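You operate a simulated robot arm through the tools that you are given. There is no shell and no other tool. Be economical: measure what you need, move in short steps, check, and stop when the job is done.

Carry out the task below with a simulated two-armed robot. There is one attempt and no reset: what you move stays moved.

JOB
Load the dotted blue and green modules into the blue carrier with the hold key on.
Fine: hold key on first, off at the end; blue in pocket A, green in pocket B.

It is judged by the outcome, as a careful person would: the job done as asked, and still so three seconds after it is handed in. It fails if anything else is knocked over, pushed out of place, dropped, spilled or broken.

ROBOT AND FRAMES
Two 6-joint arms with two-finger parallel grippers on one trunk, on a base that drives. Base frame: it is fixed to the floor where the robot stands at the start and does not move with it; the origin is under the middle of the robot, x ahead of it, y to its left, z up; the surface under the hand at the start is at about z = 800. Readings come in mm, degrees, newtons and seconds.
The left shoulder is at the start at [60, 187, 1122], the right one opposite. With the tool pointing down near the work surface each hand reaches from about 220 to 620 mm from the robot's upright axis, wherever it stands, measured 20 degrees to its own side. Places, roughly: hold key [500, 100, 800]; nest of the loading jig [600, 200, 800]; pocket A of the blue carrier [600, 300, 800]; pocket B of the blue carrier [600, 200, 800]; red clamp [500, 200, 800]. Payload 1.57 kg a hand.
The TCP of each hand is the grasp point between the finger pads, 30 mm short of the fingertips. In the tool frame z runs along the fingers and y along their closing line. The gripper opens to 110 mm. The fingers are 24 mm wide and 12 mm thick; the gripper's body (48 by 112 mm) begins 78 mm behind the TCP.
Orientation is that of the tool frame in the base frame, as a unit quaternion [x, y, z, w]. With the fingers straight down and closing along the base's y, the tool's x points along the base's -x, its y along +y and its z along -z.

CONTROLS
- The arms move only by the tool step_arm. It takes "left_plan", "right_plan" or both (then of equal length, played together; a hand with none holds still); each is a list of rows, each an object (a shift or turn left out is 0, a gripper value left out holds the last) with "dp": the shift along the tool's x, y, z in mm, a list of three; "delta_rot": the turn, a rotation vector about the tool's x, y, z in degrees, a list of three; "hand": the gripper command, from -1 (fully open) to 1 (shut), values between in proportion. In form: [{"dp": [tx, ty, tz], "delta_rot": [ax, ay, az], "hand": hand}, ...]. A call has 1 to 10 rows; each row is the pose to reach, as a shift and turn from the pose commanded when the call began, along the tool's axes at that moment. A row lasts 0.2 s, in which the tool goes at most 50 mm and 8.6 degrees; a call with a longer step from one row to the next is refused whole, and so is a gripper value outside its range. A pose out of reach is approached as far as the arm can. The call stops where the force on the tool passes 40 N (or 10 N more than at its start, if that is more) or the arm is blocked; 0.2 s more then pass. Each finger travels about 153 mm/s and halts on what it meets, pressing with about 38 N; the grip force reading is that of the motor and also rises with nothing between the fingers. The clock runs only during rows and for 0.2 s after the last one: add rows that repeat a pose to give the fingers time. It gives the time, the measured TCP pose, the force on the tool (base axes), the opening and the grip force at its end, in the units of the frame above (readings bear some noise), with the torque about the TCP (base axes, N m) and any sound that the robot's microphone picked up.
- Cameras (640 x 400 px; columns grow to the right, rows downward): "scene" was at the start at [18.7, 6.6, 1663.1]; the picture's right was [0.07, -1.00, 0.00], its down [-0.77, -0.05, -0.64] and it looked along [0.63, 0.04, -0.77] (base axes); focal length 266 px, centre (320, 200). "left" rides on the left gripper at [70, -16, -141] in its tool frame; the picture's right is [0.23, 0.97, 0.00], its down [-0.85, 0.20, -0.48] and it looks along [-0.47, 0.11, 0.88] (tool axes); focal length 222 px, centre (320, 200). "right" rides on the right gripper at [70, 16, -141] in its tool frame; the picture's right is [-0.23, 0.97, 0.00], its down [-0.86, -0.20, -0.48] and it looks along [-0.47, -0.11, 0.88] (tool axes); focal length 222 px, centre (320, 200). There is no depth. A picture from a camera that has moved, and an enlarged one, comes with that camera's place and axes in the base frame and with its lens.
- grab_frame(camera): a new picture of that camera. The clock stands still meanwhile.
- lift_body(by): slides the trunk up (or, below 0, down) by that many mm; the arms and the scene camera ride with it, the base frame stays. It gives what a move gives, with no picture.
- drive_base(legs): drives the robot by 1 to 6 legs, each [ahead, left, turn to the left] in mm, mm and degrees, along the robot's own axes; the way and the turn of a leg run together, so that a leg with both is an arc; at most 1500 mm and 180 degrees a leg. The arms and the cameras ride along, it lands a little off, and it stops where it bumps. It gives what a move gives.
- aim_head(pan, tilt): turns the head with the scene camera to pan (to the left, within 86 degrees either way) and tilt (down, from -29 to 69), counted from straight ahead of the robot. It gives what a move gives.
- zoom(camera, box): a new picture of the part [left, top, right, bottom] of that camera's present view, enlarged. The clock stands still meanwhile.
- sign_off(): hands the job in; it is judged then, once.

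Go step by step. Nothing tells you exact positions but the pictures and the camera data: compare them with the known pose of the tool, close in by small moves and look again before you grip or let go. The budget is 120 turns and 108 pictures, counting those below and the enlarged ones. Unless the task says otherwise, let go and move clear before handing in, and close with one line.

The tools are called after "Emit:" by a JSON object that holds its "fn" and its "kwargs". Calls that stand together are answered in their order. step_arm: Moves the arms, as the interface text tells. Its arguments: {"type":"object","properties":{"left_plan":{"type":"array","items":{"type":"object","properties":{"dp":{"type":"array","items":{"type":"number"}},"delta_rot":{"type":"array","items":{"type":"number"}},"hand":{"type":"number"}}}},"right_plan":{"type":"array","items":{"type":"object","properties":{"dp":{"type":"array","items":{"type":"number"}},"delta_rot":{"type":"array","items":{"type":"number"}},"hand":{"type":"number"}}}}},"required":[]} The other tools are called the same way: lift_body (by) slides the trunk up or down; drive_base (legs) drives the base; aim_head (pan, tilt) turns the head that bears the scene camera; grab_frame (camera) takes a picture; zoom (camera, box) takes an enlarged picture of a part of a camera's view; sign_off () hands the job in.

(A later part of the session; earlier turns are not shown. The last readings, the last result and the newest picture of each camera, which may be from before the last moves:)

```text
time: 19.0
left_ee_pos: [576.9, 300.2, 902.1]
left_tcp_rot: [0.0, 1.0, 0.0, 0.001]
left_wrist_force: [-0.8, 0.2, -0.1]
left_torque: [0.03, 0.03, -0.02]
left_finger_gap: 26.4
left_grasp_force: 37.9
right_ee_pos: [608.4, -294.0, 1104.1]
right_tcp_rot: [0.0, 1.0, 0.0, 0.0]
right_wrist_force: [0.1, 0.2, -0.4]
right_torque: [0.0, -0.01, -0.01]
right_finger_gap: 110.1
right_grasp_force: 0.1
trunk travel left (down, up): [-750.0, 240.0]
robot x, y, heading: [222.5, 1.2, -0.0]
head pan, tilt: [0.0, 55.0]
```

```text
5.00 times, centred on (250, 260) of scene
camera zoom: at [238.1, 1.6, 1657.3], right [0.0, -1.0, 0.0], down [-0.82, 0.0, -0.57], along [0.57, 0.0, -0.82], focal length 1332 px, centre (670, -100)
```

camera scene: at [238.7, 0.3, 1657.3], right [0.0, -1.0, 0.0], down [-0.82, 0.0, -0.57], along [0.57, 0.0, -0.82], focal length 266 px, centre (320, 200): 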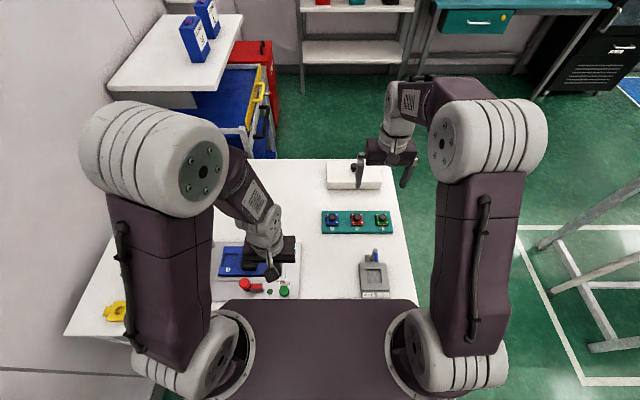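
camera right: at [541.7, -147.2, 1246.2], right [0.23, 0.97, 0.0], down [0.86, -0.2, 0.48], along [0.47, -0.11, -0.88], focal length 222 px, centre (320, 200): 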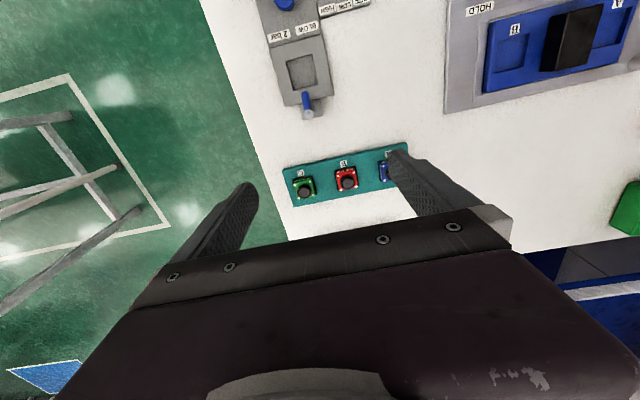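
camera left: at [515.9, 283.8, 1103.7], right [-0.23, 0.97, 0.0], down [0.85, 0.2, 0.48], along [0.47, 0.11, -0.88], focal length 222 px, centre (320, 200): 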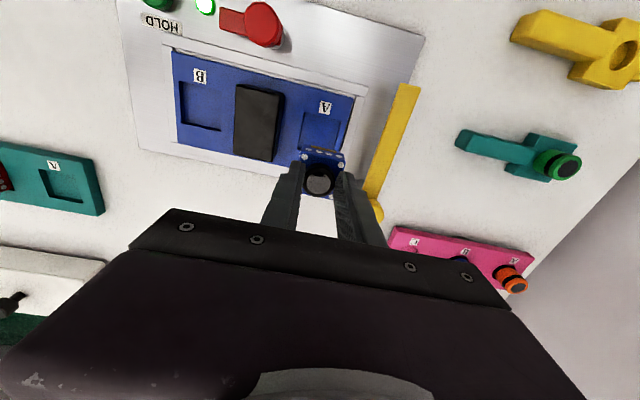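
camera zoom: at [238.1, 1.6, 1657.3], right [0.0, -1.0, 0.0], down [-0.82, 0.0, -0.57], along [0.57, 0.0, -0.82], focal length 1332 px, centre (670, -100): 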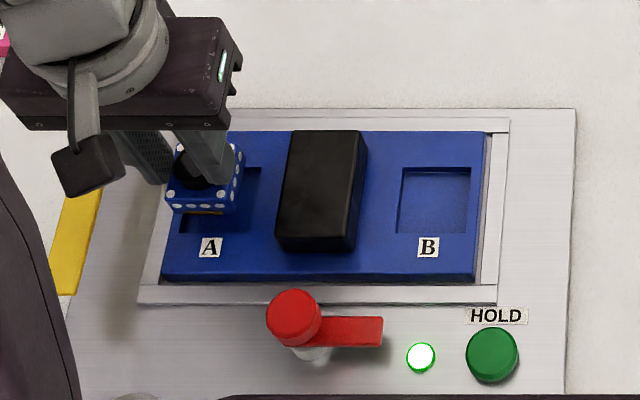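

In-frame, the pocket centre is ~2.5 mm further and ~3 mm to the right of the TCP. I correct and descend to ~880, look again.

Emit:
{"fn": "step_arm", "kwargs": {"left_plan": [{"dp": [-2.5, -3, 6]}, {"dp": [-2.5, -3, 14]}, {"dp": [-2.5, -3, 20]}, {"dp": [-2.5, -3, 20]}]}}

Emit:
{"fn": "zoom", "kwargs": {"camera": "left", "box": [220, 60, 420, 210]}}

Emit:
{"fn": "zoom", "kwargs": {"camera": "scene", "box": [200, 220, 300, 300]}}

```text
time: 20.0
left_ee_pos: [579.5, 295.4, 881.0]
left_tcp_rot: [-0.001, 1.0, 0.001, 0.002]
left_wrist_force: [-0.7, 4.5, 18.4]
left_torque: [0.2, -0.36, 0.07]
left_finger_gap: 26.3
left_grasp_force: 37.3
right_ee_pos: [607.1, -294.2, 1104.3]
right_tcp_rot: [0.0, 1.0, -0.001, 0.001]
right_wrist_force: [0.1, 0.2, 0.4]
right_torque: [0.0, -0.05, -0.03]
right_finger_gap: 109.9
right_grasp_force: 0.0
trunk travel left (down, up): [-750.0, 240.0]
robot x, y, heading: [224.3, 3.3, 0.3]
head pan, tilt: [0.0, 55.0]
```

```text
2.67 times, centred on (320, 135) of left
camera zoom: at [508.2, 280.2, 1024.5], right [-0.23, 0.97, 0.0], down [0.85, 0.2, 0.48], along [0.47, 0.11, -0.88], focal length 592 px, centre (320, 373)
```

zoom: 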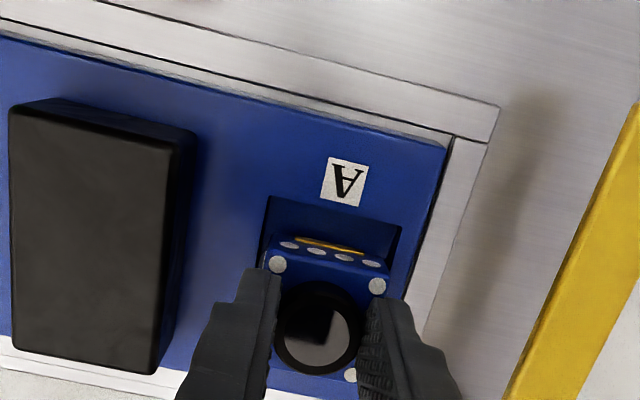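

```text
5.00 times, centred on (250, 260) of scene
camera zoom: at [235.9, 0.8, 1657.3], right [0.0, -1.0, 0.0], down [-0.82, 0.0, -0.58], along [0.58, 0.0, -0.82], focal length 1332 px, centre (670, -100)
```

zoom: 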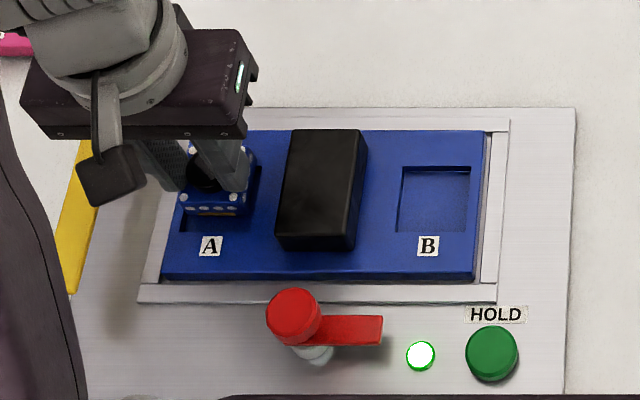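

Contact (18 N) with torque showing the far edge of the module sits on the rear rim—the carrier top must be higher (~830) than I assumed, which puts the pocket centre ~4–5 mm nearer. I lift, shift and try down again.

Emit:
{"fn": "step_arm", "kwargs": {"left_plan": [{"dp": [0, 0, -5]}, {"dp": [5, 0, -5]}, {"dp": [5, 0, -1]}, {"dp": [5, 0, 2]}, {"dp": [5, 0, 5]}, {"dp": [5, 0, 5]}]}}

Emit:
{"fn": "zoom", "kwargs": {"camera": "left", "box": [220, 60, 420, 210]}}

Emit:
{"fn": "zoom", "kwargs": {"camera": "scene", "box": [200, 220, 300, 300]}}

```text
time: 21.4
left_ee_pos: [574.2, 294.7, 878.2]
left_tcp_rot: [-0.001, 1.0, 0.001, 0.002]
left_wrist_force: [-1.2, 2.2, 29.0]
left_torque: [0.03, -0.76, 0.06]
left_finger_gap: 26.8
left_grasp_force: 37.9
right_ee_pos: [607.6, -294.7, 1104.3]
right_tcp_rot: [0.0, 1.0, 0.001, 0.001]
right_wrist_force: [0.2, -0.3, -0.2]
right_torque: [-0.04, 0.03, 0.0]
right_finger_gap: 110.0
right_grasp_force: 0.1
trunk travel left (down, up): [-750.0, 240.0]
robot x, y, heading: [223.9, -0.5, 0.0]
head pan, tilt: [0.0, 55.0]
```

```text
2.67 times, centred on (320, 135) of left
camera zoom: at [502.6, 279.6, 1020.3], right [-0.23, 0.97, 0.0], down [0.85, 0.2, 0.48], along [0.47, 0.11, -0.88], focal length 592 px, centre (320, 373)
```

zoom: 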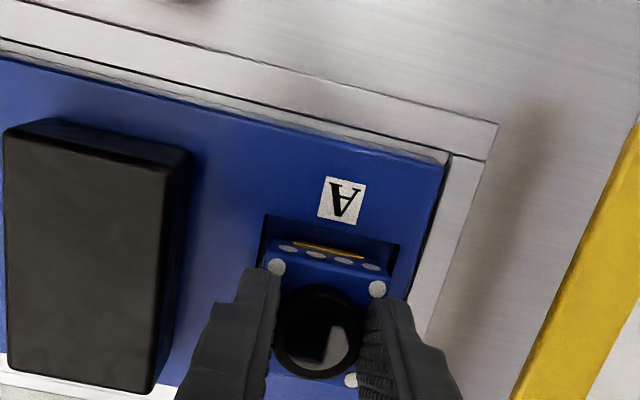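

```text
5.00 times, centred on (250, 260) of scene
camera zoom: at [234.7, -0.4, 1657.5], right [0.0, -1.0, 0.0], down [-0.82, 0.0, -0.58], along [0.58, 0.0, -0.82], focal length 1332 px, centre (670, -100)
```

zoom: 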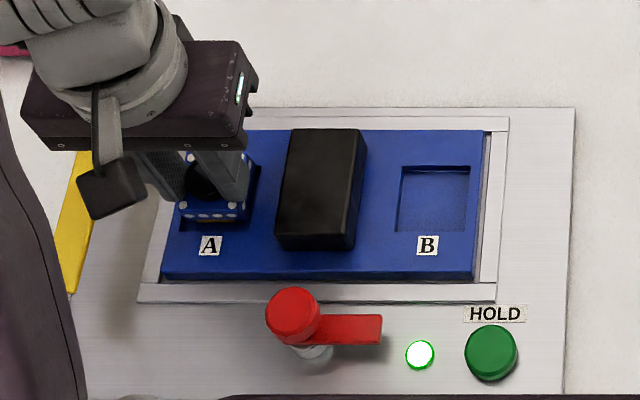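

Still the rear edge on the rim; the image shows ~6–7 mm free at the front edge. I lift and shift a further 4.5 mm nearer, then lower gently.

Emit:
{"fn": "step_arm", "kwargs": {"left_plan": [{"dp": [0, 0, -6]}, {"dp": [4.5, 0, -6]}, {"dp": [4.5, 0, -2]}, {"dp": [4.5, 0, 0]}, {"dp": [4.5, 0, 2]}, {"dp": [4.5, 0, 2]}]}}

Emit:
{"fn": "zoom", "kwargs": {"camera": "left", "box": [220, 60, 420, 210]}}

Emit:
{"fn": "zoom", "kwargs": {"camera": "scene", "box": [200, 230, 280, 290]}}

```text
time: 22.8
left_ee_pos: [572.2, 296.1, 873.6]
left_tcp_rot: [0.0, 1.0, 0.0, 0.0]
left_wrist_force: [-0.4, -0.4, -0.9]
left_torque: [-0.01, 0.04, 0.01]
left_finger_gap: 26.3
left_grasp_force: 37.3
right_ee_pos: [608.4, -292.9, 1104.8]
right_tcp_rot: [-0.001, 1.0, 0.0, 0.001]
right_wrist_force: [-0.2, 0.5, -0.2]
right_torque: [-0.01, -0.01, -0.01]
right_finger_gap: 110.0
right_grasp_force: 0.0
trunk travel left (down, up): [-750.0, 240.0]
robot x, y, heading: [226.7, 1.1, -0.1]
head pan, tilt: [0.0, 55.0]
```

```text
2.67 times, centred on (320, 135) of left
camera zoom: at [500.8, 280.5, 1016.4], right [-0.23, 0.97, 0.0], down [0.85, 0.2, 0.48], along [0.47, 0.11, -0.88], focal length 592 px, centre (320, 373)
```

zoom: 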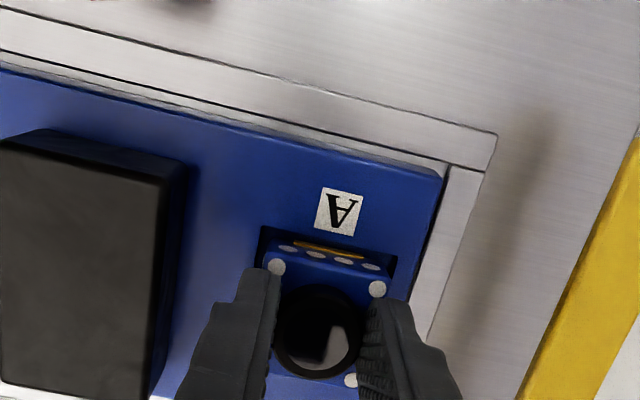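

```text
6.67 times, centred on (240, 260) of scene
camera zoom: at [239.1, 2.0, 1657.3], right [0.0, -1.0, 0.0], down [-0.82, 0.0, -0.57], along [0.57, 0.0, -0.82], focal length 1775 px, centre (853, -200)
```

zoom: 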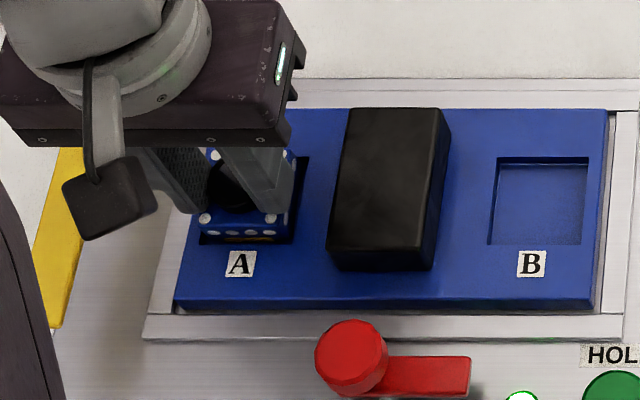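

No contact force now – the module has entered the pocket. I lower further in 1–2 mm rows until it touches the floor.

Emit:
{"fn": "step_arm", "kwargs": {"left_plan": [{"dp": [0, 0, 2]}, {"dp": [0, 0, 4]}, {"dp": [0, 0, 5]}, {"dp": [0, 0, 5]}]}}

Emit:
{"fn": "zoom", "kwargs": {"camera": "left", "box": [220, 60, 420, 210]}}

Emit:
{"fn": "zoom", "kwargs": {"camera": "scene", "box": [200, 230, 280, 290]}}

```text
time: 23.5
left_ee_pos: [571.4, 294.5, 873.1]
left_tcp_rot: [0.0, 1.0, 0.001, 0.004]
left_wrist_force: [-3.8, -0.5, 30.7]
left_torque: [-0.11, 0.6, -0.01]
left_finger_gap: 26.5
left_grasp_force: 37.4
right_ee_pos: [605.9, -295.4, 1104.9]
right_tcp_rot: [0.0, 1.0, 0.0, 0.002]
right_wrist_force: [1.2, 0.6, -0.6]
right_torque: [0.01, -0.01, -0.02]
right_finger_gap: 110.1
right_grasp_force: 0.0
trunk travel left (down, up): [-750.0, 240.0]
robot x, y, heading: [223.3, -1.8, -0.0]
head pan, tilt: [0.0, 55.0]
stopped in row 3 (left hand): the force on the tool passed its limit at 43 N (the readings are from after the stop); the commanded pose is now the measured one
```

```text
2.67 times, centred on (320, 135) of left
camera zoom: at [499.5, 279.6, 1015.1], right [-0.23, 0.97, 0.0], down [0.85, 0.2, 0.49], along [0.47, 0.11, -0.87], focal length 592 px, centre (320, 373)
```

zoom: 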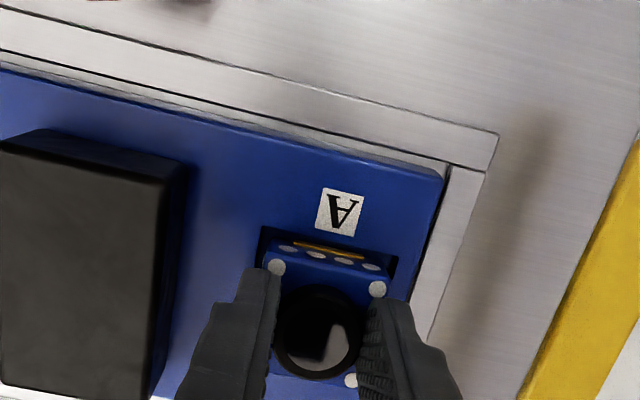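

```text
6.67 times, centred on (240, 260) of scene
camera zoom: at [234.9, -1.0, 1657.5], right [0.0, -1.0, 0.0], down [-0.82, 0.0, -0.58], along [0.58, 0.0, -0.82], focal length 1775 px, centre (853, -200)
```

zoom: 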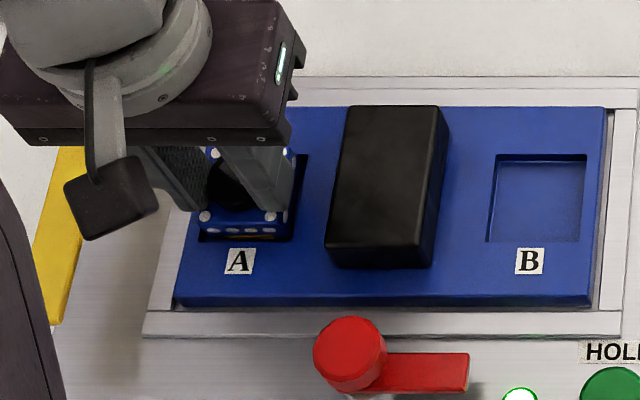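

Now a firm stop with the front-bottom edge on the pocket floor. I ease up 1 mm and open slightly to let it settle.

Emit:
{"fn": "step_arm", "kwargs": {"left_plan": [{"dp": [0, 0, -1]}, {"dp": [0, 0, -1], "hand": 0.45}, {"dp": [0, 0, -1], "hand": 0.3}, {"dp": [0, 0, -1], "hand": 0.3}]}}

Emit:
{"fn": "zoom", "kwargs": {"camera": "left", "box": [220, 60, 420, 210]}}

Emit:
{"fn": "zoom", "kwargs": {"camera": "scene", "box": [200, 230, 280, 290]}}

```text
time: 24.5
left_ee_pos: [574.3, 296.8, 871.9]
left_tcp_rot: [0.0, 1.0, 0.001, 0.003]
left_wrist_force: [-1.8, 0.4, -0.4]
left_torque: [0.02, -0.01, 0.0]
left_finger_gap: 38.3
left_grasp_force: 0.2
right_ee_pos: [608.8, -294.2, 1103.9]
right_tcp_rot: [0.0, 1.0, 0.0, -0.001]
right_wrist_force: [-0.2, -0.3, 1.1]
right_torque: [0.01, 0.04, 0.0]
right_finger_gap: 110.2
right_grasp_force: 0.1
trunk travel left (down, up): [-750.0, 240.0]
robot x, y, heading: [224.4, 0.9, -0.2]
head pan, tilt: [0.0, 55.0]
```

```text
2.67 times, centred on (320, 135) of left
camera zoom: at [501.9, 281.2, 1014.1], right [-0.23, 0.97, 0.0], down [0.85, 0.2, 0.48], along [0.47, 0.11, -0.88], focal length 592 px, centre (320, 373)
```

zoom: 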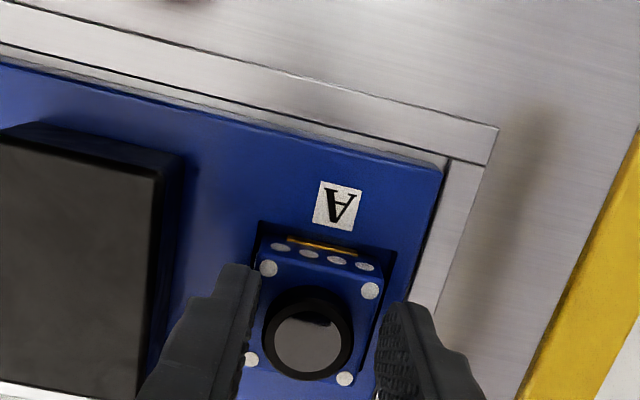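

```text
6.67 times, centred on (240, 260) of scene
camera zoom: at [238.8, 1.7, 1657.1], right [0.0, -1.0, 0.0], down [-0.82, 0.0, -0.57], along [0.57, 0.0, -0.82], focal length 1775 px, centre (853, -200)
```

zoom: 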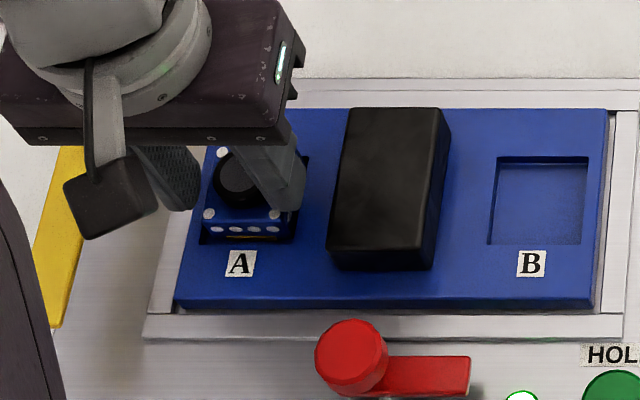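

Released. I raise the hand straight up and inspect the seating.

Emit:
{"fn": "step_arm", "kwargs": {"left_plan": [{"dp": [0, 0, -5]}, {"dp": [0, 0, -20]}, {"dp": [0, 0, -50]}, {"dp": [0, 0, -90]}]}}

Emit:
{"fn": "zoom", "kwargs": {"camera": "left", "box": [200, 60, 440, 210]}}

Emit:
{"fn": "zoom", "kwargs": {"camera": "scene", "box": [200, 230, 280, 290]}}

```text
time: 25.5
left_ee_pos: [571.5, 295.2, 962.7]
left_tcp_rot: [0.0, 1.0, 0.001, 0.002]
left_wrist_force: [1.0, 0.2, -0.7]
left_torque: [0.0, -0.04, -0.02]
left_finger_gap: 38.5
left_grasp_force: 0.1
right_ee_pos: [608.6, -294.2, 1104.2]
right_tcp_rot: [0.001, 1.0, -0.001, 0.001]
right_wrist_force: [0.1, 0.1, 0.1]
right_torque: [0.03, -0.01, -0.02]
right_finger_gap: 109.7
right_grasp_force: 0.2
trunk travel left (down, up): [-750.0, 240.0]
robot x, y, heading: [227.5, -0.1, 0.2]
head pan, tilt: [0.0, 55.0]
```

```text
2.67 times, centred on (320, 135) of left
camera zoom: at [500.0, 280.0, 1105.1], right [-0.23, 0.97, 0.0], down [0.85, 0.2, 0.48], along [0.47, 0.11, -0.88], focal length 592 px, centre (320, 373)
```

zoom: 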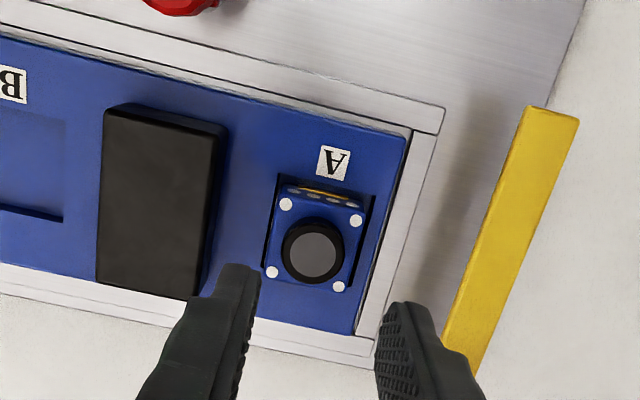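

```text
6.67 times, centred on (240, 260) of scene
camera zoom: at [237.0, 0.9, 1657.2], right [0.0, -1.0, 0.0], down [-0.82, 0.0, -0.57], along [0.57, 0.0, -0.82], focal length 1775 px, centre (853, -200)
```

zoom: 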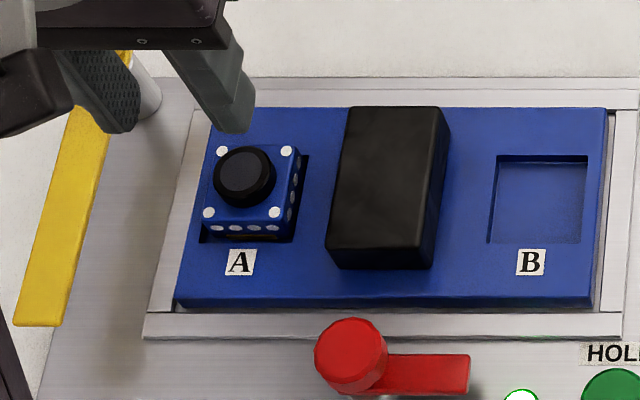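

Blue is sitting level in pocket A. Now the left hand moves away up and left, while the right hand goes above the green module with a 60 mm opening.

Emit:
{"fn": "step_arm", "kwargs": {"left_plan": [{"dp": [0, 0, -40]}, {"dp": [0, 20, -80]}, {"dp": [0, 50, -110]}, {"dp": [0, 90, -120]}, {"dp": [0, 120, -120]}, {"dp": [0, 120, -120]}], "right_plan": [{"dp": [-24, 14, 30], "hand": -0.1}, {"dp": [-48, 28, 60]}, {"dp": [-72, 42, 90]}, {"dp": [-96, 57, 120]}, {"dp": [-120, 71, 148]}, {"dp": [-120, 71, 148]}]}}

Emit:
{"fn": "zoom", "kwargs": {"camera": "right", "box": [200, 60, 440, 210]}}

Emit:
{"fn": "zoom", "kwargs": {"camera": "scene", "box": [180, 210, 320, 305]}}

```text
time: 26.9
left_ee_pos: [572.5, 416.1, 1084.1]
left_tcp_rot: [0.0, 1.0, 0.001, 0.004]
left_wrist_force: [-0.2, -0.2, -0.5]
left_torque: [0.02, 0.0, -0.02]
left_finger_gap: 38.5
left_grasp_force: 0.0
right_ee_pos: [727.4, -222.9, 955.4]
right_tcp_rot: [0.0, 1.0, 0.0, 0.0]
right_wrist_force: [-0.5, -0.3, 0.2]
right_torque: [-0.01, 0.0, 0.02]
right_finger_gap: 60.7
right_grasp_force: 0.1
trunk travel left (down, up): [-750.0, 240.0]
robot x, y, heading: [219.9, 1.4, -0.2]
head pan, tilt: [0.0, 55.0]
```

```text
2.67 times, centred on (320, 135) of right
camera zoom: at [657.7, -206.5, 1096.0], right [0.23, 0.97, 0.0], down [0.85, -0.2, 0.48], along [0.47, -0.11, -0.88], focal length 592 px, centre (320, 373)
```

zoom: 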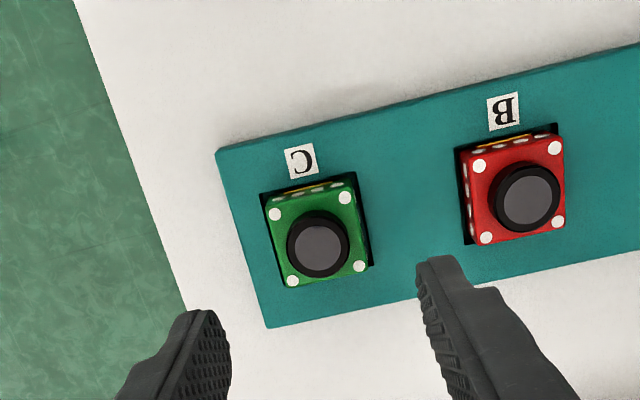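

```text
4.21 times, centred on (250, 258) of scene
camera zoom: at [237.7, 0.9, 1657.3], right [0.0, -1.0, 0.0], down [-0.82, 0.0, -0.57], along [0.57, 0.0, -0.82], focal length 1121 px, centre (615, -42)
```

zoom: 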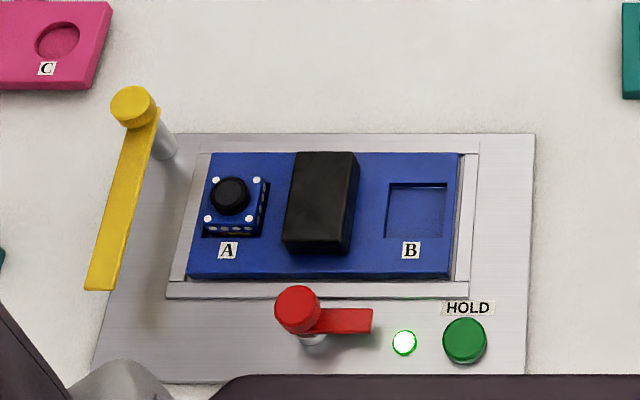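

Green knob at (729, −224). I descend in place to TCP ≈ 870 and check.

Emit:
{"fn": "step_arm", "kwargs": {"right_plan": [{"dp": [-1.5, -1.7, 35]}, {"dp": [-1.5, -1.7, 65]}, {"dp": [-1.5, -1.7, 80]}, {"dp": [-1.5, -1.7, 85]}, {"dp": [-1.5, -1.7, 85]}]}}

Emit:
{"fn": "zoom", "kwargs": {"camera": "right", "box": [220, 80, 420, 230]}}

```text
time: 28.1
left_ee_pos: [572.7, 416.0, 1082.9]
left_tcp_rot: [0.0, 1.0, 0.0, 0.003]
left_wrist_force: [0.3, 0.0, 0.6]
left_torque: [-0.04, 0.01, 0.02]
left_finger_gap: 38.5
left_grasp_force: 0.2
right_ee_pos: [730.8, -223.5, 869.9]
right_tcp_rot: [0.0, 1.0, 0.001, 0.001]
right_wrist_force: [-0.4, -0.9, 0.0]
right_torque: [0.02, 0.0, -0.02]
right_finger_gap: 60.4
right_grasp_force: 0.0
trunk travel left (down, up): [-750.0, 240.0]
robot x, y, heading: [223.4, 3.8, -0.1]
head pan, tilt: [0.0, 55.0]
```

```text
2.67 times, centred on (320, 155) of right
camera zoom: at [659.8, -208.8, 1011.8], right [0.23, 0.97, 0.0], down [0.85, -0.2, 0.48], along [0.47, -0.11, -0.88], focal length 592 px, centre (320, 320)
```

zoom: 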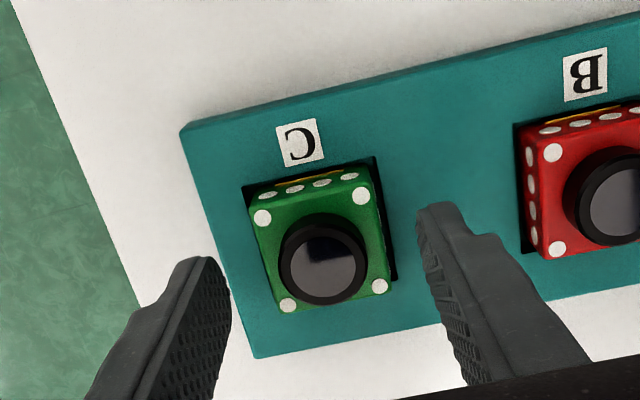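

Knob is ~2 mm nearer than the TCP; I adjust and close.

Emit:
{"fn": "step_arm", "kwargs": {"right_plan": [{"dp": [2, 1, 0]}, {"dp": [2, 1, 0], "hand": 0.3}, {"dp": [2, 1, 0], "hand": 1}, {"dp": [2, 1, 0], "hand": 1}, {"dp": [2, 1, 0], "hand": 1}]}}

Emit:
{"fn": "zoom", "kwargs": {"camera": "right", "box": [220, 80, 420, 230]}}

```text
time: 29.3
left_ee_pos: [572.7, 415.0, 1083.1]
left_tcp_rot: [0.0, 1.0, 0.001, 0.003]
left_wrist_force: [0.0, -0.4, -0.4]
left_torque: [0.02, 0.02, 0.02]
left_finger_gap: 38.2
left_grasp_force: 0.0
right_ee_pos: [728.2, -224.4, 869.9]
right_tcp_rot: [0.0, 1.0, 0.0, 0.0]
right_wrist_force: [0.2, -0.5, 0.4]
right_torque: [0.03, 0.02, 0.04]
right_finger_gap: 26.3
right_grasp_force: 37.5
trunk travel left (down, up): [-750.0, 240.0]
robot x, y, heading: [223.5, 0.9, -0.1]
head pan, tilt: [0.0, 55.0]
```

```text
2.67 times, centred on (320, 155) of right
camera zoom: at [657.9, -207.2, 1011.9], right [0.23, 0.97, 0.0], down [0.86, -0.2, 0.48], along [0.47, -0.11, -0.88], focal length 592 px, centre (320, 320)
```

zoom: 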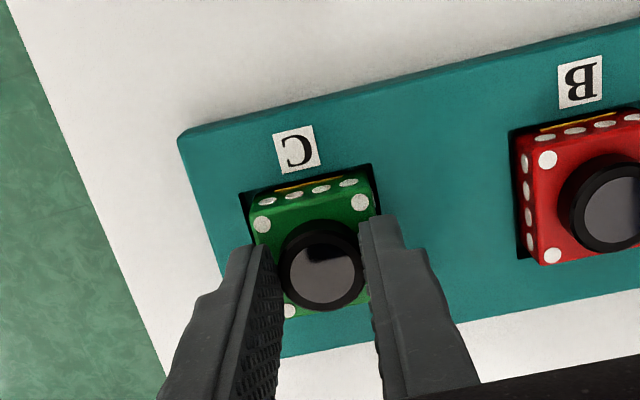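

Green knob gripped. I lift and begin the carry toward pocket B.

Emit:
{"fn": "step_arm", "kwargs": {"right_plan": [{"dp": [0, 0, -20]}, {"dp": [0, 0, -60]}, {"dp": [0, 0, -90]}, {"dp": [18, 45, -90]}, {"dp": [36, 90, -90]}, {"dp": [54, 135, -90]}, {"dp": [72, 180, -90]}, {"dp": [90, 225, -90]}]}}

Emit:
{"fn": "step_arm", "kwargs": {"right_plan": [{"dp": [16, 45, 0]}, {"dp": [32, 90, 0]}, {"dp": [48, 130, 0]}, {"dp": [63, 156, 0]}, {"dp": [63, 156, 0]}]}}

Emit:
{"fn": "zoom", "kwargs": {"camera": "right", "box": [200, 40, 440, 210]}}

Emit:
{"fn": "zoom", "kwargs": {"camera": "scene", "box": [200, 190, 340, 300]}}

```text
time: 31.1
left_ee_pos: [571.4, 418.0, 1083.0]
left_tcp_rot: [0.001, 1.0, -0.001, 0.004]
left_wrist_force: [-0.1, -0.1, -0.7]
left_torque: [-0.03, -0.01, -0.01]
left_finger_gap: 38.6
left_grasp_force: 0.1
right_ee_pos: [639.9, 5.3, 961.0]
right_tcp_rot: [0.0, 1.0, -0.001, 0.0]
right_wrist_force: [0.0, -1.1, -0.8]
right_torque: [0.01, 0.02, 0.02]
right_finger_gap: 26.4
right_grasp_force: 37.9
trunk travel left (down, up): [-750.0, 240.0]
robot x, y, heading: [224.7, -2.4, 0.2]
head pan, tilt: [0.0, 55.0]
```

```text
time: 32.3
left_ee_pos: [573.0, 414.6, 1083.3]
left_tcp_rot: [0.0, 1.0, 0.001, 0.002]
left_wrist_force: [-0.2, -0.6, -0.3]
left_torque: [0.01, 0.04, 0.01]
left_finger_gap: 38.6
left_grasp_force: 0.0
right_ee_pos: [576.7, 158.6, 960.8]
right_tcp_rot: [0.001, 1.0, 0.0, 0.0]
right_wrist_force: [1.1, -0.4, -1.1]
right_torque: [0.02, 0.03, -0.02]
right_finger_gap: 26.7
right_grasp_force: 37.6
trunk travel left (down, up): [-750.0, 240.0]
robot x, y, heading: [221.7, -0.1, 0.2]
head pan, tilt: [0.0, 55.0]
```

```text
2.35 times, centred on (320, 125) of right
camera zoom: at [506.5, 175.2, 1101.8], right [0.23, 0.97, 0.0], down [0.86, -0.2, 0.48], along [0.47, -0.11, -0.88], focal length 523 px, centre (320, 376)
```

zoom: 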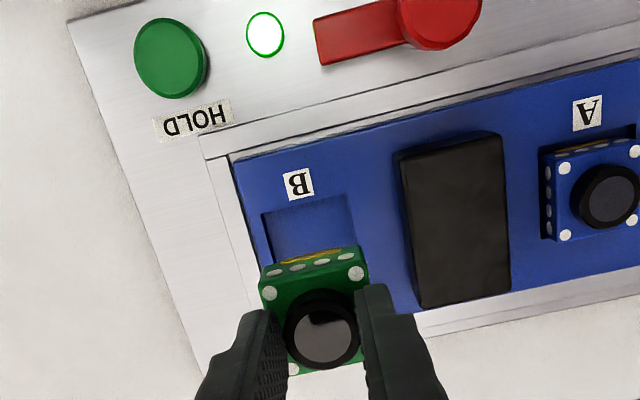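

```text
3.64 times, centred on (270, 245) of scene
camera zoom: at [239.1, 1.5, 1657.3], right [0.0, -1.0, 0.0], down [-0.82, 0.0, -0.57], along [0.57, 0.0, -0.82], focal length 968 px, centre (502, 36)
```

zoom: 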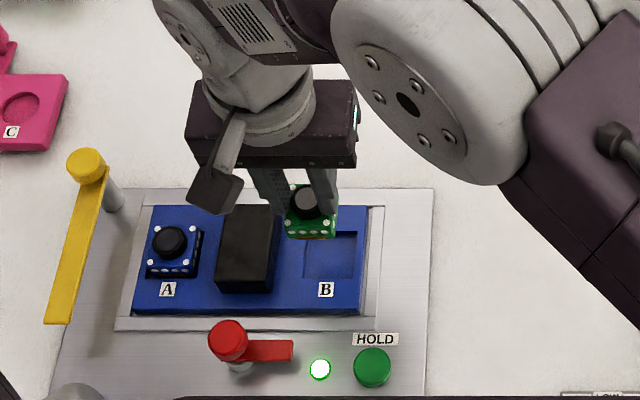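

Pocket B centre relative to the TCP: ~2 mm nearer, ~2 mm right. I correct while descending to ~898 and recheck.

Emit:
{"fn": "step_arm", "kwargs": {"right_plan": [{"dp": [2, -2.1, 20]}, {"dp": [2, -2.1, 45]}, {"dp": [2, -2.1, 63]}, {"dp": [2, -2.1, 63]}]}}

Emit:
{"fn": "zoom", "kwargs": {"camera": "right", "box": [220, 60, 420, 210]}}

Emit:
{"fn": "zoom", "kwargs": {"camera": "scene", "box": [225, 230, 305, 290]}}

```text
time: 33.3
left_ee_pos: [573.2, 416.4, 1083.3]
left_tcp_rot: [0.0, 1.0, 0.001, 0.002]
left_wrist_force: [0.4, 0.0, -0.2]
left_torque: [0.0, 0.0, 0.0]
left_finger_gap: 38.4
left_grasp_force: 0.1
right_ee_pos: [574.8, 154.6, 898.4]
right_tcp_rot: [-0.001, 1.0, 0.0, -0.001]
right_wrist_force: [-0.1, 0.3, -0.6]
right_torque: [0.01, 0.0, -0.01]
right_finger_gap: 26.4
right_grasp_force: 37.4
trunk travel left (down, up): [-750.0, 240.0]
robot x, y, heading: [226.6, -2.7, 0.1]
head pan, tilt: [0.0, 55.0]
```

```text
2.67 times, centred on (320, 135) of right
camera zoom: at [503.4, 171.8, 1039.2], right [0.23, 0.97, 0.0], down [0.85, -0.2, 0.48], along [0.47, -0.11, -0.88], focal length 592 px, centre (320, 373)
```

zoom: 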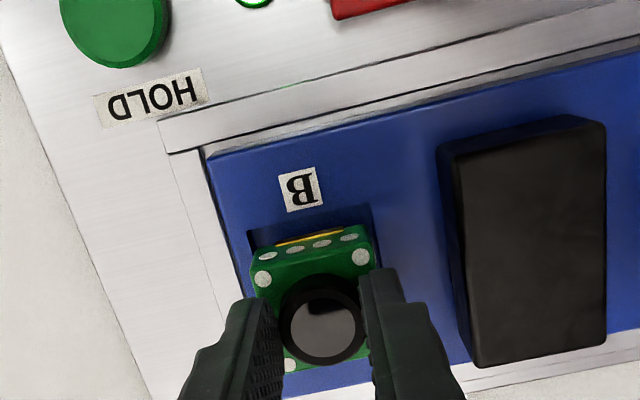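

```text
6.67 times, centred on (265, 260) of scene
camera zoom: at [238.5, 2.0, 1657.3], right [0.0, -1.0, 0.0], down [-0.82, 0.0, -0.57], along [0.57, 0.0, -0.82], focal length 1775 px, centre (687, -200)
```

zoom: 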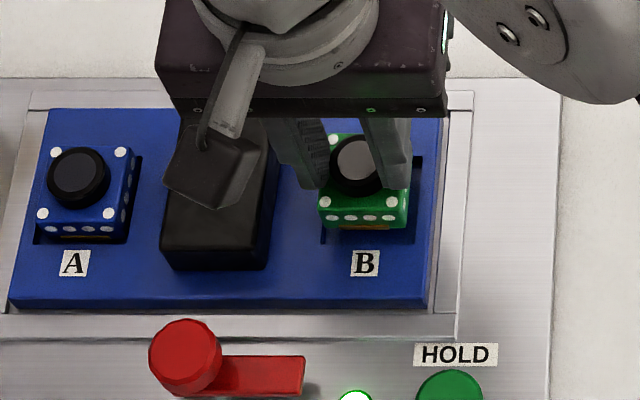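

Alignment looks good (front clearance ~2 mm, y centred). I lower toward the pocket in small rows.

Emit:
{"fn": "step_arm", "kwargs": {"right_plan": [{"dp": [-0.5, 0, 10]}, {"dp": [-0.5, 0, 16]}, {"dp": [-0.5, 0, 20]}, {"dp": [-0.5, 0, 22]}, {"dp": [-0.5, 0, 24]}]}}

Emit:
{"fn": "zoom", "kwargs": {"camera": "right", "box": [220, 60, 420, 210]}}

Emit:
{"fn": "zoom", "kwargs": {"camera": "scene", "box": [225, 230, 305, 290]}}

```text
time: 34.5
left_ee_pos: [570.4, 415.2, 1083.3]
left_tcp_rot: [-0.001, 1.0, 0.001, 0.004]
left_wrist_force: [-0.8, 0.2, 0.5]
left_torque: [0.02, -0.01, -0.02]
left_finger_gap: 38.5
left_grasp_force: 0.0
right_ee_pos: [574.3, 156.0, 874.6]
right_tcp_rot: [0.0, 1.0, 0.002, 0.002]
right_wrist_force: [3.8, -2.7, 26.0]
right_torque: [-0.21, -0.26, 0.03]
right_finger_gap: 26.3
right_grasp_force: 38.1
trunk travel left (down, up): [-750.0, 240.0]
robot x, y, heading: [222.7, 5.2, -0.1]
head pan, tilt: [0.0, 55.0]
```

```text
2.67 times, centred on (320, 135) of right
camera zoom: at [503.0, 171.3, 1017.0], right [0.23, 0.97, 0.0], down [0.85, -0.2, 0.48], along [0.47, -0.11, -0.88], focal length 592 px, centre (320, 373)
```

zoom: 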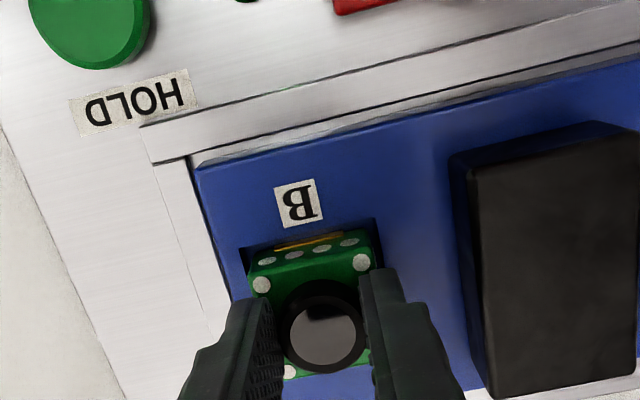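

```text
6.67 times, centred on (265, 260) of scene
camera zoom: at [236.7, 0.4, 1657.5], right [0.0, -1.0, 0.0], down [-0.82, 0.0, -0.57], along [0.57, 0.0, -0.82], focal length 1775 px, centre (687, -200)
```

zoom: 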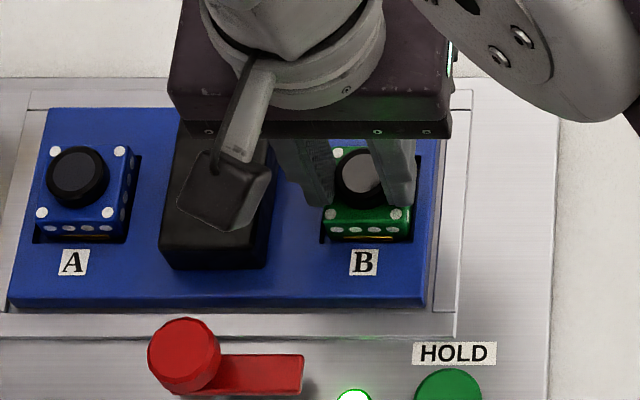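

The green module's height now matches the seated blue one and the load is near its centre: it's on the pocket floor. I ease up 0.5 mm and open.

Emit:
{"fn": "step_arm", "kwargs": {"right_plan": [{"dp": [0, 0, -1.5]}, {"dp": [0, 0, -1.5], "hand": 0.45}, {"dp": [0, 0, -1.5], "hand": 0.3}, {"dp": [0, 0, -1.5], "hand": 0.3}]}}

Emit:
{"fn": "zoom", "kwargs": {"camera": "right", "box": [220, 60, 420, 210]}}

```text
time: 35.5
left_ee_pos: [572.6, 416.6, 1083.4]
left_tcp_rot: [0.0, 1.0, 0.0, 0.003]
left_wrist_force: [-0.1, -0.4, -0.3]
left_torque: [0.03, 0.02, -0.01]
left_finger_gap: 38.1
left_grasp_force: 0.1
right_ee_pos: [573.8, 155.0, 874.2]
right_tcp_rot: [-0.001, 1.0, 0.0, 0.0]
right_wrist_force: [0.2, 0.0, 0.1]
right_torque: [-0.01, -0.03, 0.01]
right_finger_gap: 38.6
right_grasp_force: 0.0
trunk travel left (down, up): [-750.0, 240.0]
robot x, y, heading: [224.4, -1.2, -0.2]
head pan, tilt: [0.0, 55.0]
```

```text
2.67 times, centred on (320, 135) of right
camera zoom: at [503.4, 171.8, 1016.6], right [0.23, 0.97, 0.0], down [0.86, -0.2, 0.48], along [0.47, -0.11, -0.88], focal length 592 px, centre (320, 373)
```

zoom: 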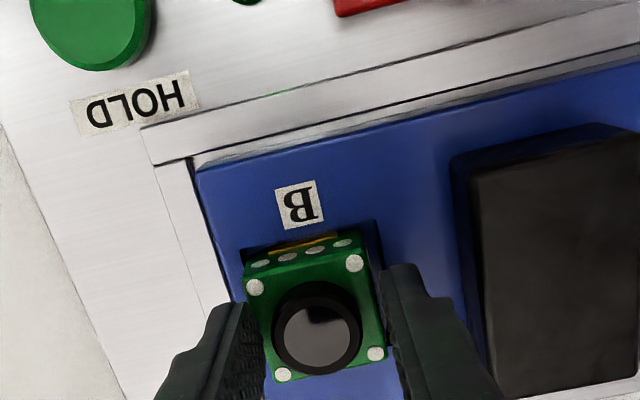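

Green is free and in the pocket. I raise the right hand straight up and inspect both modules.

Emit:
{"fn": "step_arm", "kwargs": {"right_plan": [{"dp": [0, 0, -5]}, {"dp": [0, 0, -20]}, {"dp": [0, 0, -50]}, {"dp": [0, 0, -90]}, {"dp": [0, 0, -130]}]}}

Emit:
{"fn": "zoom", "kwargs": {"camera": "right", "box": [240, 60, 480, 210]}}

Emit:
{"fn": "zoom", "kwargs": {"camera": "scene", "box": [210, 225, 300, 292]}}

```text
time: 36.7
left_ee_pos: [571.2, 414.8, 1082.6]
left_tcp_rot: [0.0, 1.0, 0.001, 0.004]
left_wrist_force: [0.8, 0.0, 0.6]
left_torque: [0.0, 0.01, -0.04]
left_finger_gap: 38.3
left_grasp_force: 0.0
right_ee_pos: [572.9, 153.3, 1004.7]
right_tcp_rot: [0.0, 1.0, 0.0, -0.001]
right_wrist_force: [0.2, -0.1, -0.5]
right_torque: [-0.02, 0.01, -0.01]
right_finger_gap: 38.5
right_grasp_force: 0.1
trunk travel left (down, up): [-750.0, 240.0]
robot x, y, heading: [227.3, 1.8, -0.2]
head pan, tilt: [0.0, 55.0]
```

```text
2.67 times, centred on (360, 135) of right
camera zoom: at [503.3, 170.7, 1146.7], right [0.23, 0.97, 0.0], down [0.86, -0.2, 0.48], along [0.47, -0.11, -0.88], focal length 592 px, centre (213, 373)
```

zoom: 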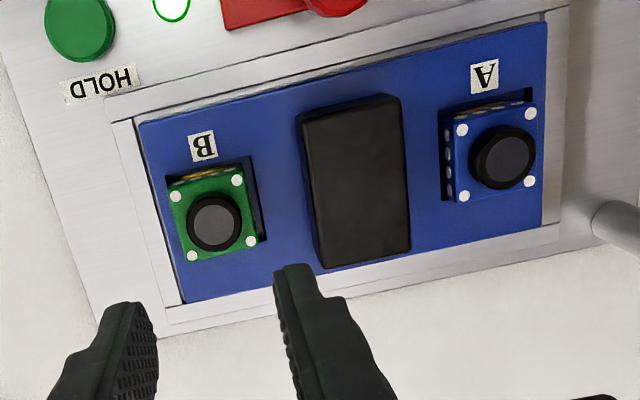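

```text
5.97 times, centred on (255, 258) of scene
camera zoom: at [238.1, 1.5, 1657.2], right [0.0, -1.0, 0.0], down [-0.82, 0.0, -0.57], along [0.57, 0.0, -0.82], focal length 1590 px, centre (708, -149)
```

zoom: 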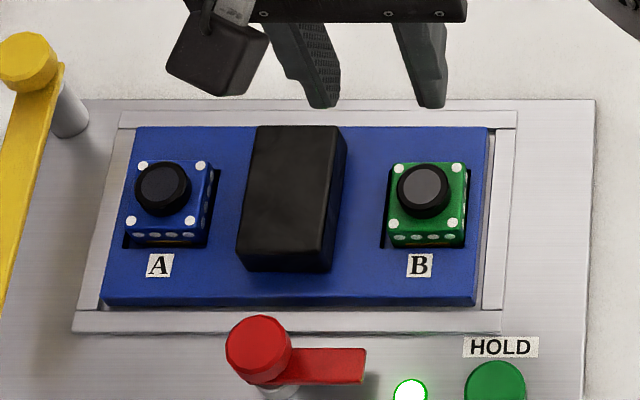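

Both look loaded. I take a closer look at blue's seating before releasing HOLD.

Emit:
{"fn": "zoom", "kwargs": {"camera": "scene", "box": [222, 240, 252, 270]}}

Emit:
{"fn": "zoom", "kwargs": {"camera": "scene", "box": [260, 240, 290, 270]}}

Emit:
{"fn": "zoom", "kwargs": {"camera": "right", "box": [390, 80, 460, 150]}}

```text
13.33 times, centred on (237, 255) of scene
camera zoom: at [238.1, 1.5, 1657.2], right [0.0, -1.0, 0.0], down [-0.82, 0.0, -0.57], along [0.57, 0.0, -0.82], focal length 3551 px, centre (1427, -533)
```

zoom: 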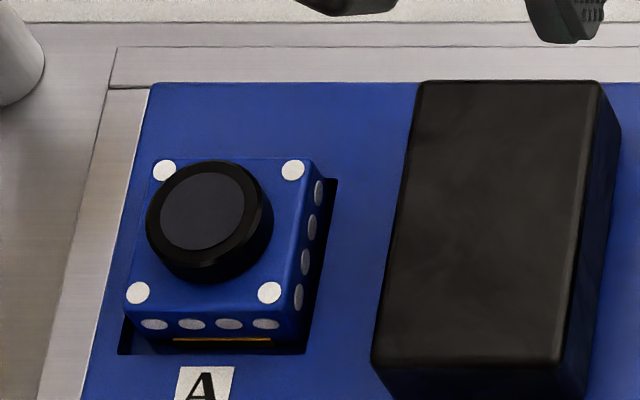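

```text
13.33 times, centred on (275, 255) of scene
camera zoom: at [238.1, 1.5, 1657.2], right [0.0, -1.0, 0.0], down [-0.82, 0.0, -0.57], along [0.57, 0.0, -0.82], focal length 3551 px, centre (920, -533)
```

zoom: 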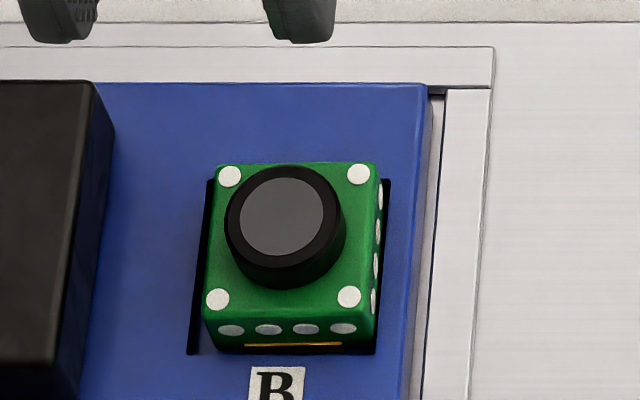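

```text
5.71 times, centred on (425, 115) of right
camera zoom: at [503.3, 170.7, 1146.7], right [0.23, 0.97, 0.0], down [0.86, -0.2, 0.48], along [0.47, -0.11, -0.88], focal length 1269 px, centre (-280, 686)
```

zoom: 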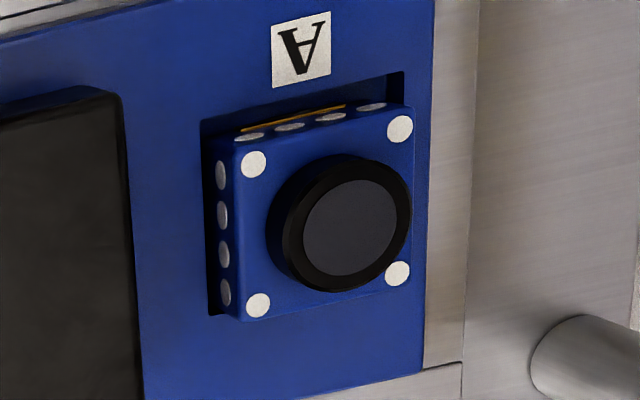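

Both modules sit flat inside their pockets. Now the right arm clears out and the left, closed, returns above the HOLD key.

Emit:
{"fn": "step_arm", "kwargs": {"left_plan": [{"dp": [0, 0, 0], "hand": 1}, {"dp": [10, -34, 8]}, {"dp": [21, -68, 17]}, {"dp": [32, -102, 26]}, {"dp": [42, -136, 35]}, {"dp": [53, -170, 43]}, {"dp": [64, -204, 52]}, {"dp": [74, -238, 61]}, {"dp": [85, -272, 70]}, {"dp": [96, -305, 80]}], "right_plan": [{"dp": [0, -40, -15]}, {"dp": [0, -85, -30]}, {"dp": [0, -130, -45]}, {"dp": [0, -175, -60]}, {"dp": [0, -220, -75]}, {"dp": [0, -265, -80]}, {"dp": [0, -310, -80]}, {"dp": [0, -355, -80]}, {"dp": [0, -400, -80]}, {"dp": [0, -400, -80]}]}}

Emit:
{"fn": "zoom", "kwargs": {"camera": "left", "box": [200, 60, 520, 260]}}

```text
time: 38.9
left_ee_pos: [488.6, 105.8, 1000.5]
left_tcp_rot: [0.0, 1.0, 0.002, 0.001]
left_wrist_force: [-0.2, -0.6, -0.4]
left_torque: [0.0, -0.01, 0.02]
left_finger_gap: 0.1
left_grasp_force: 21.5
left hand out of reach, approached as far as the arm can: row 9, 10
right_ee_pos: [574.5, -246.2, 1083.7]
right_tcp_rot: [-0.001, 1.0, -0.001, -0.001]
right_wrist_force: [-0.1, -0.4, 0.0]
right_torque: [0.0, -0.01, -0.02]
right_finger_gap: 38.6
right_grasp_force: 0.0
trunk travel left (down, up): [-750.0, 240.0]
robot x, y, heading: [222.4, -2.5, -0.1]
head pan, tilt: [0.0, 55.0]
```

```text
2.00 times, centred on (360, 160) of left
camera zoom: at [416.9, 89.7, 1142.8], right [-0.23, 0.97, 0.0], down [0.85, 0.2, 0.48], along [0.47, 0.11, -0.88], focal length 444 px, centre (240, 280)
```

zoom: 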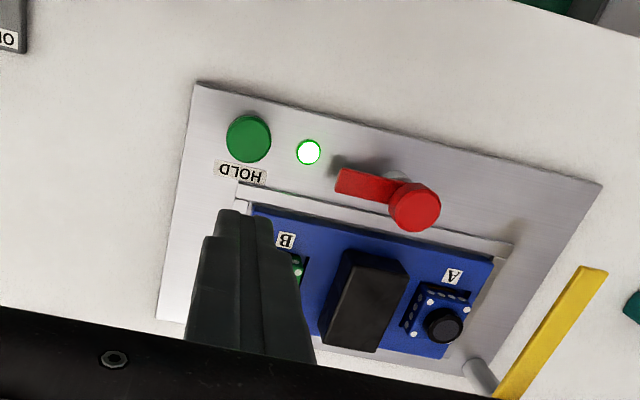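

I lower to ~45 mm above the key, shifting to (477, 111).

Emit:
{"fn": "step_arm", "kwargs": {"left_plan": [{"dp": [0, 5, 40]}, {"dp": [5, 5, 80]}, {"dp": [12, 5, 115]}, {"dp": [12, 5, 115]}]}}

Emit:
{"fn": "zoom", "kwargs": {"camera": "left", "box": [220, 60, 460, 210]}}

```text
time: 39.9
left_ee_pos: [476.0, 112.8, 885.8]
left_tcp_rot: [0.0, 1.0, 0.001, 0.003]
left_wrist_force: [-0.8, 0.0, 0.5]
left_torque: [0.01, 0.01, -0.01]
left_finger_gap: 0.0
left_grasp_force: 21.1
left hand out of reach, approached as far as the arm can: row 1
right_ee_pos: [575.2, -246.4, 1085.3]
right_tcp_rot: [0.0, 1.0, -0.001, 0.0]
right_wrist_force: [-0.4, 1.4, 0.6]
right_torque: [-0.01, 0.01, 0.03]
right_finger_gap: 38.4
right_grasp_force: 0.2
trunk travel left (down, up): [-750.0, 240.0]
robot x, y, heading: [223.2, -2.6, 0.2]
head pan, tilt: [0.0, 55.0]
```

```text
2.67 times, centred on (340, 135) of left
camera zoom: at [404.1, 97.7, 1027.5], right [-0.23, 0.97, 0.0], down [0.85, 0.2, 0.48], along [0.47, 0.11, -0.87], focal length 592 px, centre (267, 373)
```

zoom: 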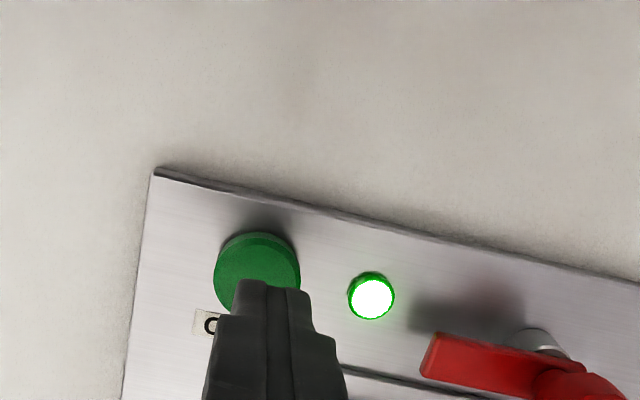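

Aligned over the key. I press as before.

Emit:
{"fn": "step_arm", "kwargs": {"left_plan": [{"dp": [1, -2, 15]}, {"dp": [1, -2, 24]}, {"dp": [1, -2, 28]}, {"dp": [1, -2, 32]}, {"dp": [1, -2, 36]}, {"dp": [1, -2, 39]}, {"dp": [1, -2, 42]}]}}

Emit:
{"fn": "zoom", "kwargs": {"camera": "left", "box": [220, 60, 460, 210]}}

```text
time: 41.5
left_ee_pos: [476.1, 110.9, 845.8]
left_tcp_rot: [0.0, 1.0, 0.001, 0.004]
left_wrist_force: [0.1, 1.2, 13.8]
left_torque: [-0.01, 0.07, -0.06]
left_finger_gap: 0.0
left_grasp_force: 21.3
right_ee_pos: [573.3, -246.7, 1084.6]
right_tcp_rot: [0.001, 1.0, 0.0, -0.001]
right_wrist_force: [-0.4, 0.6, 0.2]
right_torque: [-0.01, -0.02, -0.02]
right_finger_gap: 38.8
right_grasp_force: 0.0
trunk travel left (down, up): [-750.0, 240.0]
robot x, y, heading: [224.1, -2.3, -0.3]
head pan, tilt: [0.0, 55.0]
heard: click
```

```text
2.67 times, centred on (340, 135) of left
camera zoom: at [404.4, 94.2, 987.7], right [-0.23, 0.97, 0.0], down [0.85, 0.2, 0.49], along [0.47, 0.11, -0.87], focal length 592 px, centre (267, 373)
```

zoom: 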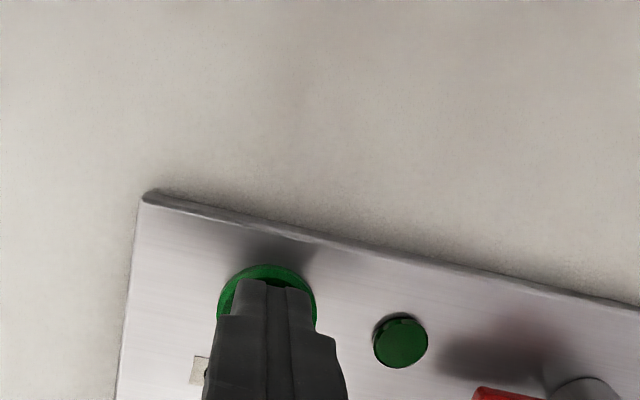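

Click heard and the lamp is off. I raise the hand clear, away from the jig, and check the final state.

Emit:
{"fn": "step_arm", "kwargs": {"left_plan": [{"dp": [0, 0, -40]}, {"dp": [0, 0, -80]}, {"dp": [-10, 0, -120]}, {"dp": [-20, 30, -155]}, {"dp": [-30, 75, -175]}, {"dp": [-40, 120, -190]}, {"dp": [-50, 165, -210]}, {"dp": [-60, 210, -230]}, {"dp": [-70, 255, -240]}, {"dp": [-80, 300, -240]}]}}

Emit:
{"fn": "grab_frame", "kwargs": {"camera": "scene"}}

Emit:
{"fn": "zoom", "kwargs": {"camera": "scene", "box": [195, 220, 315, 300]}}

```text
refused: row 5 steps farther than a row can; nothing moved
```

```text
35 pictures are left
camera scene: at [237.4, 1.5, 1657.6], right [0.0, -1.0, 0.0], down [-0.82, 0.0, -0.57], along [0.57, 0.0, -0.82], focal length 266 px, centre (320, 200)
```

scene: 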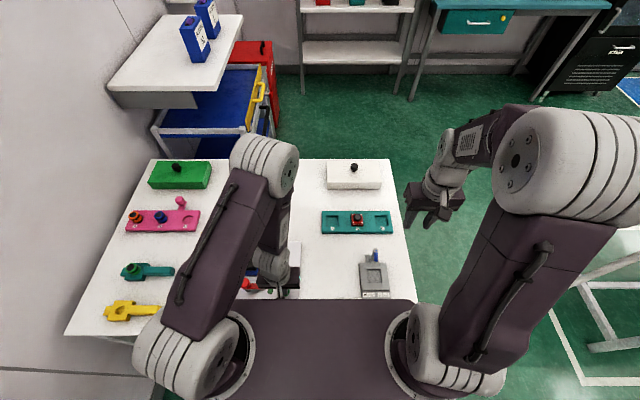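

```text
5.00 times, centred on (255, 260) of scene
camera zoom: at [237.4, 1.5, 1657.6], right [0.0, -1.0, 0.0], down [-0.82, 0.0, -0.57], along [0.57, 0.0, -0.82], focal length 1332 px, centre (645, -100)
```

zoom: 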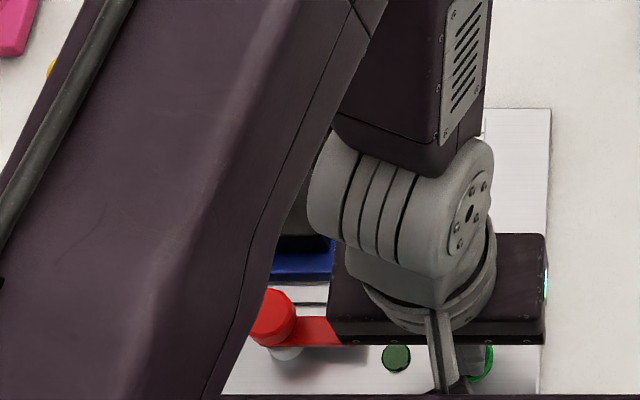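

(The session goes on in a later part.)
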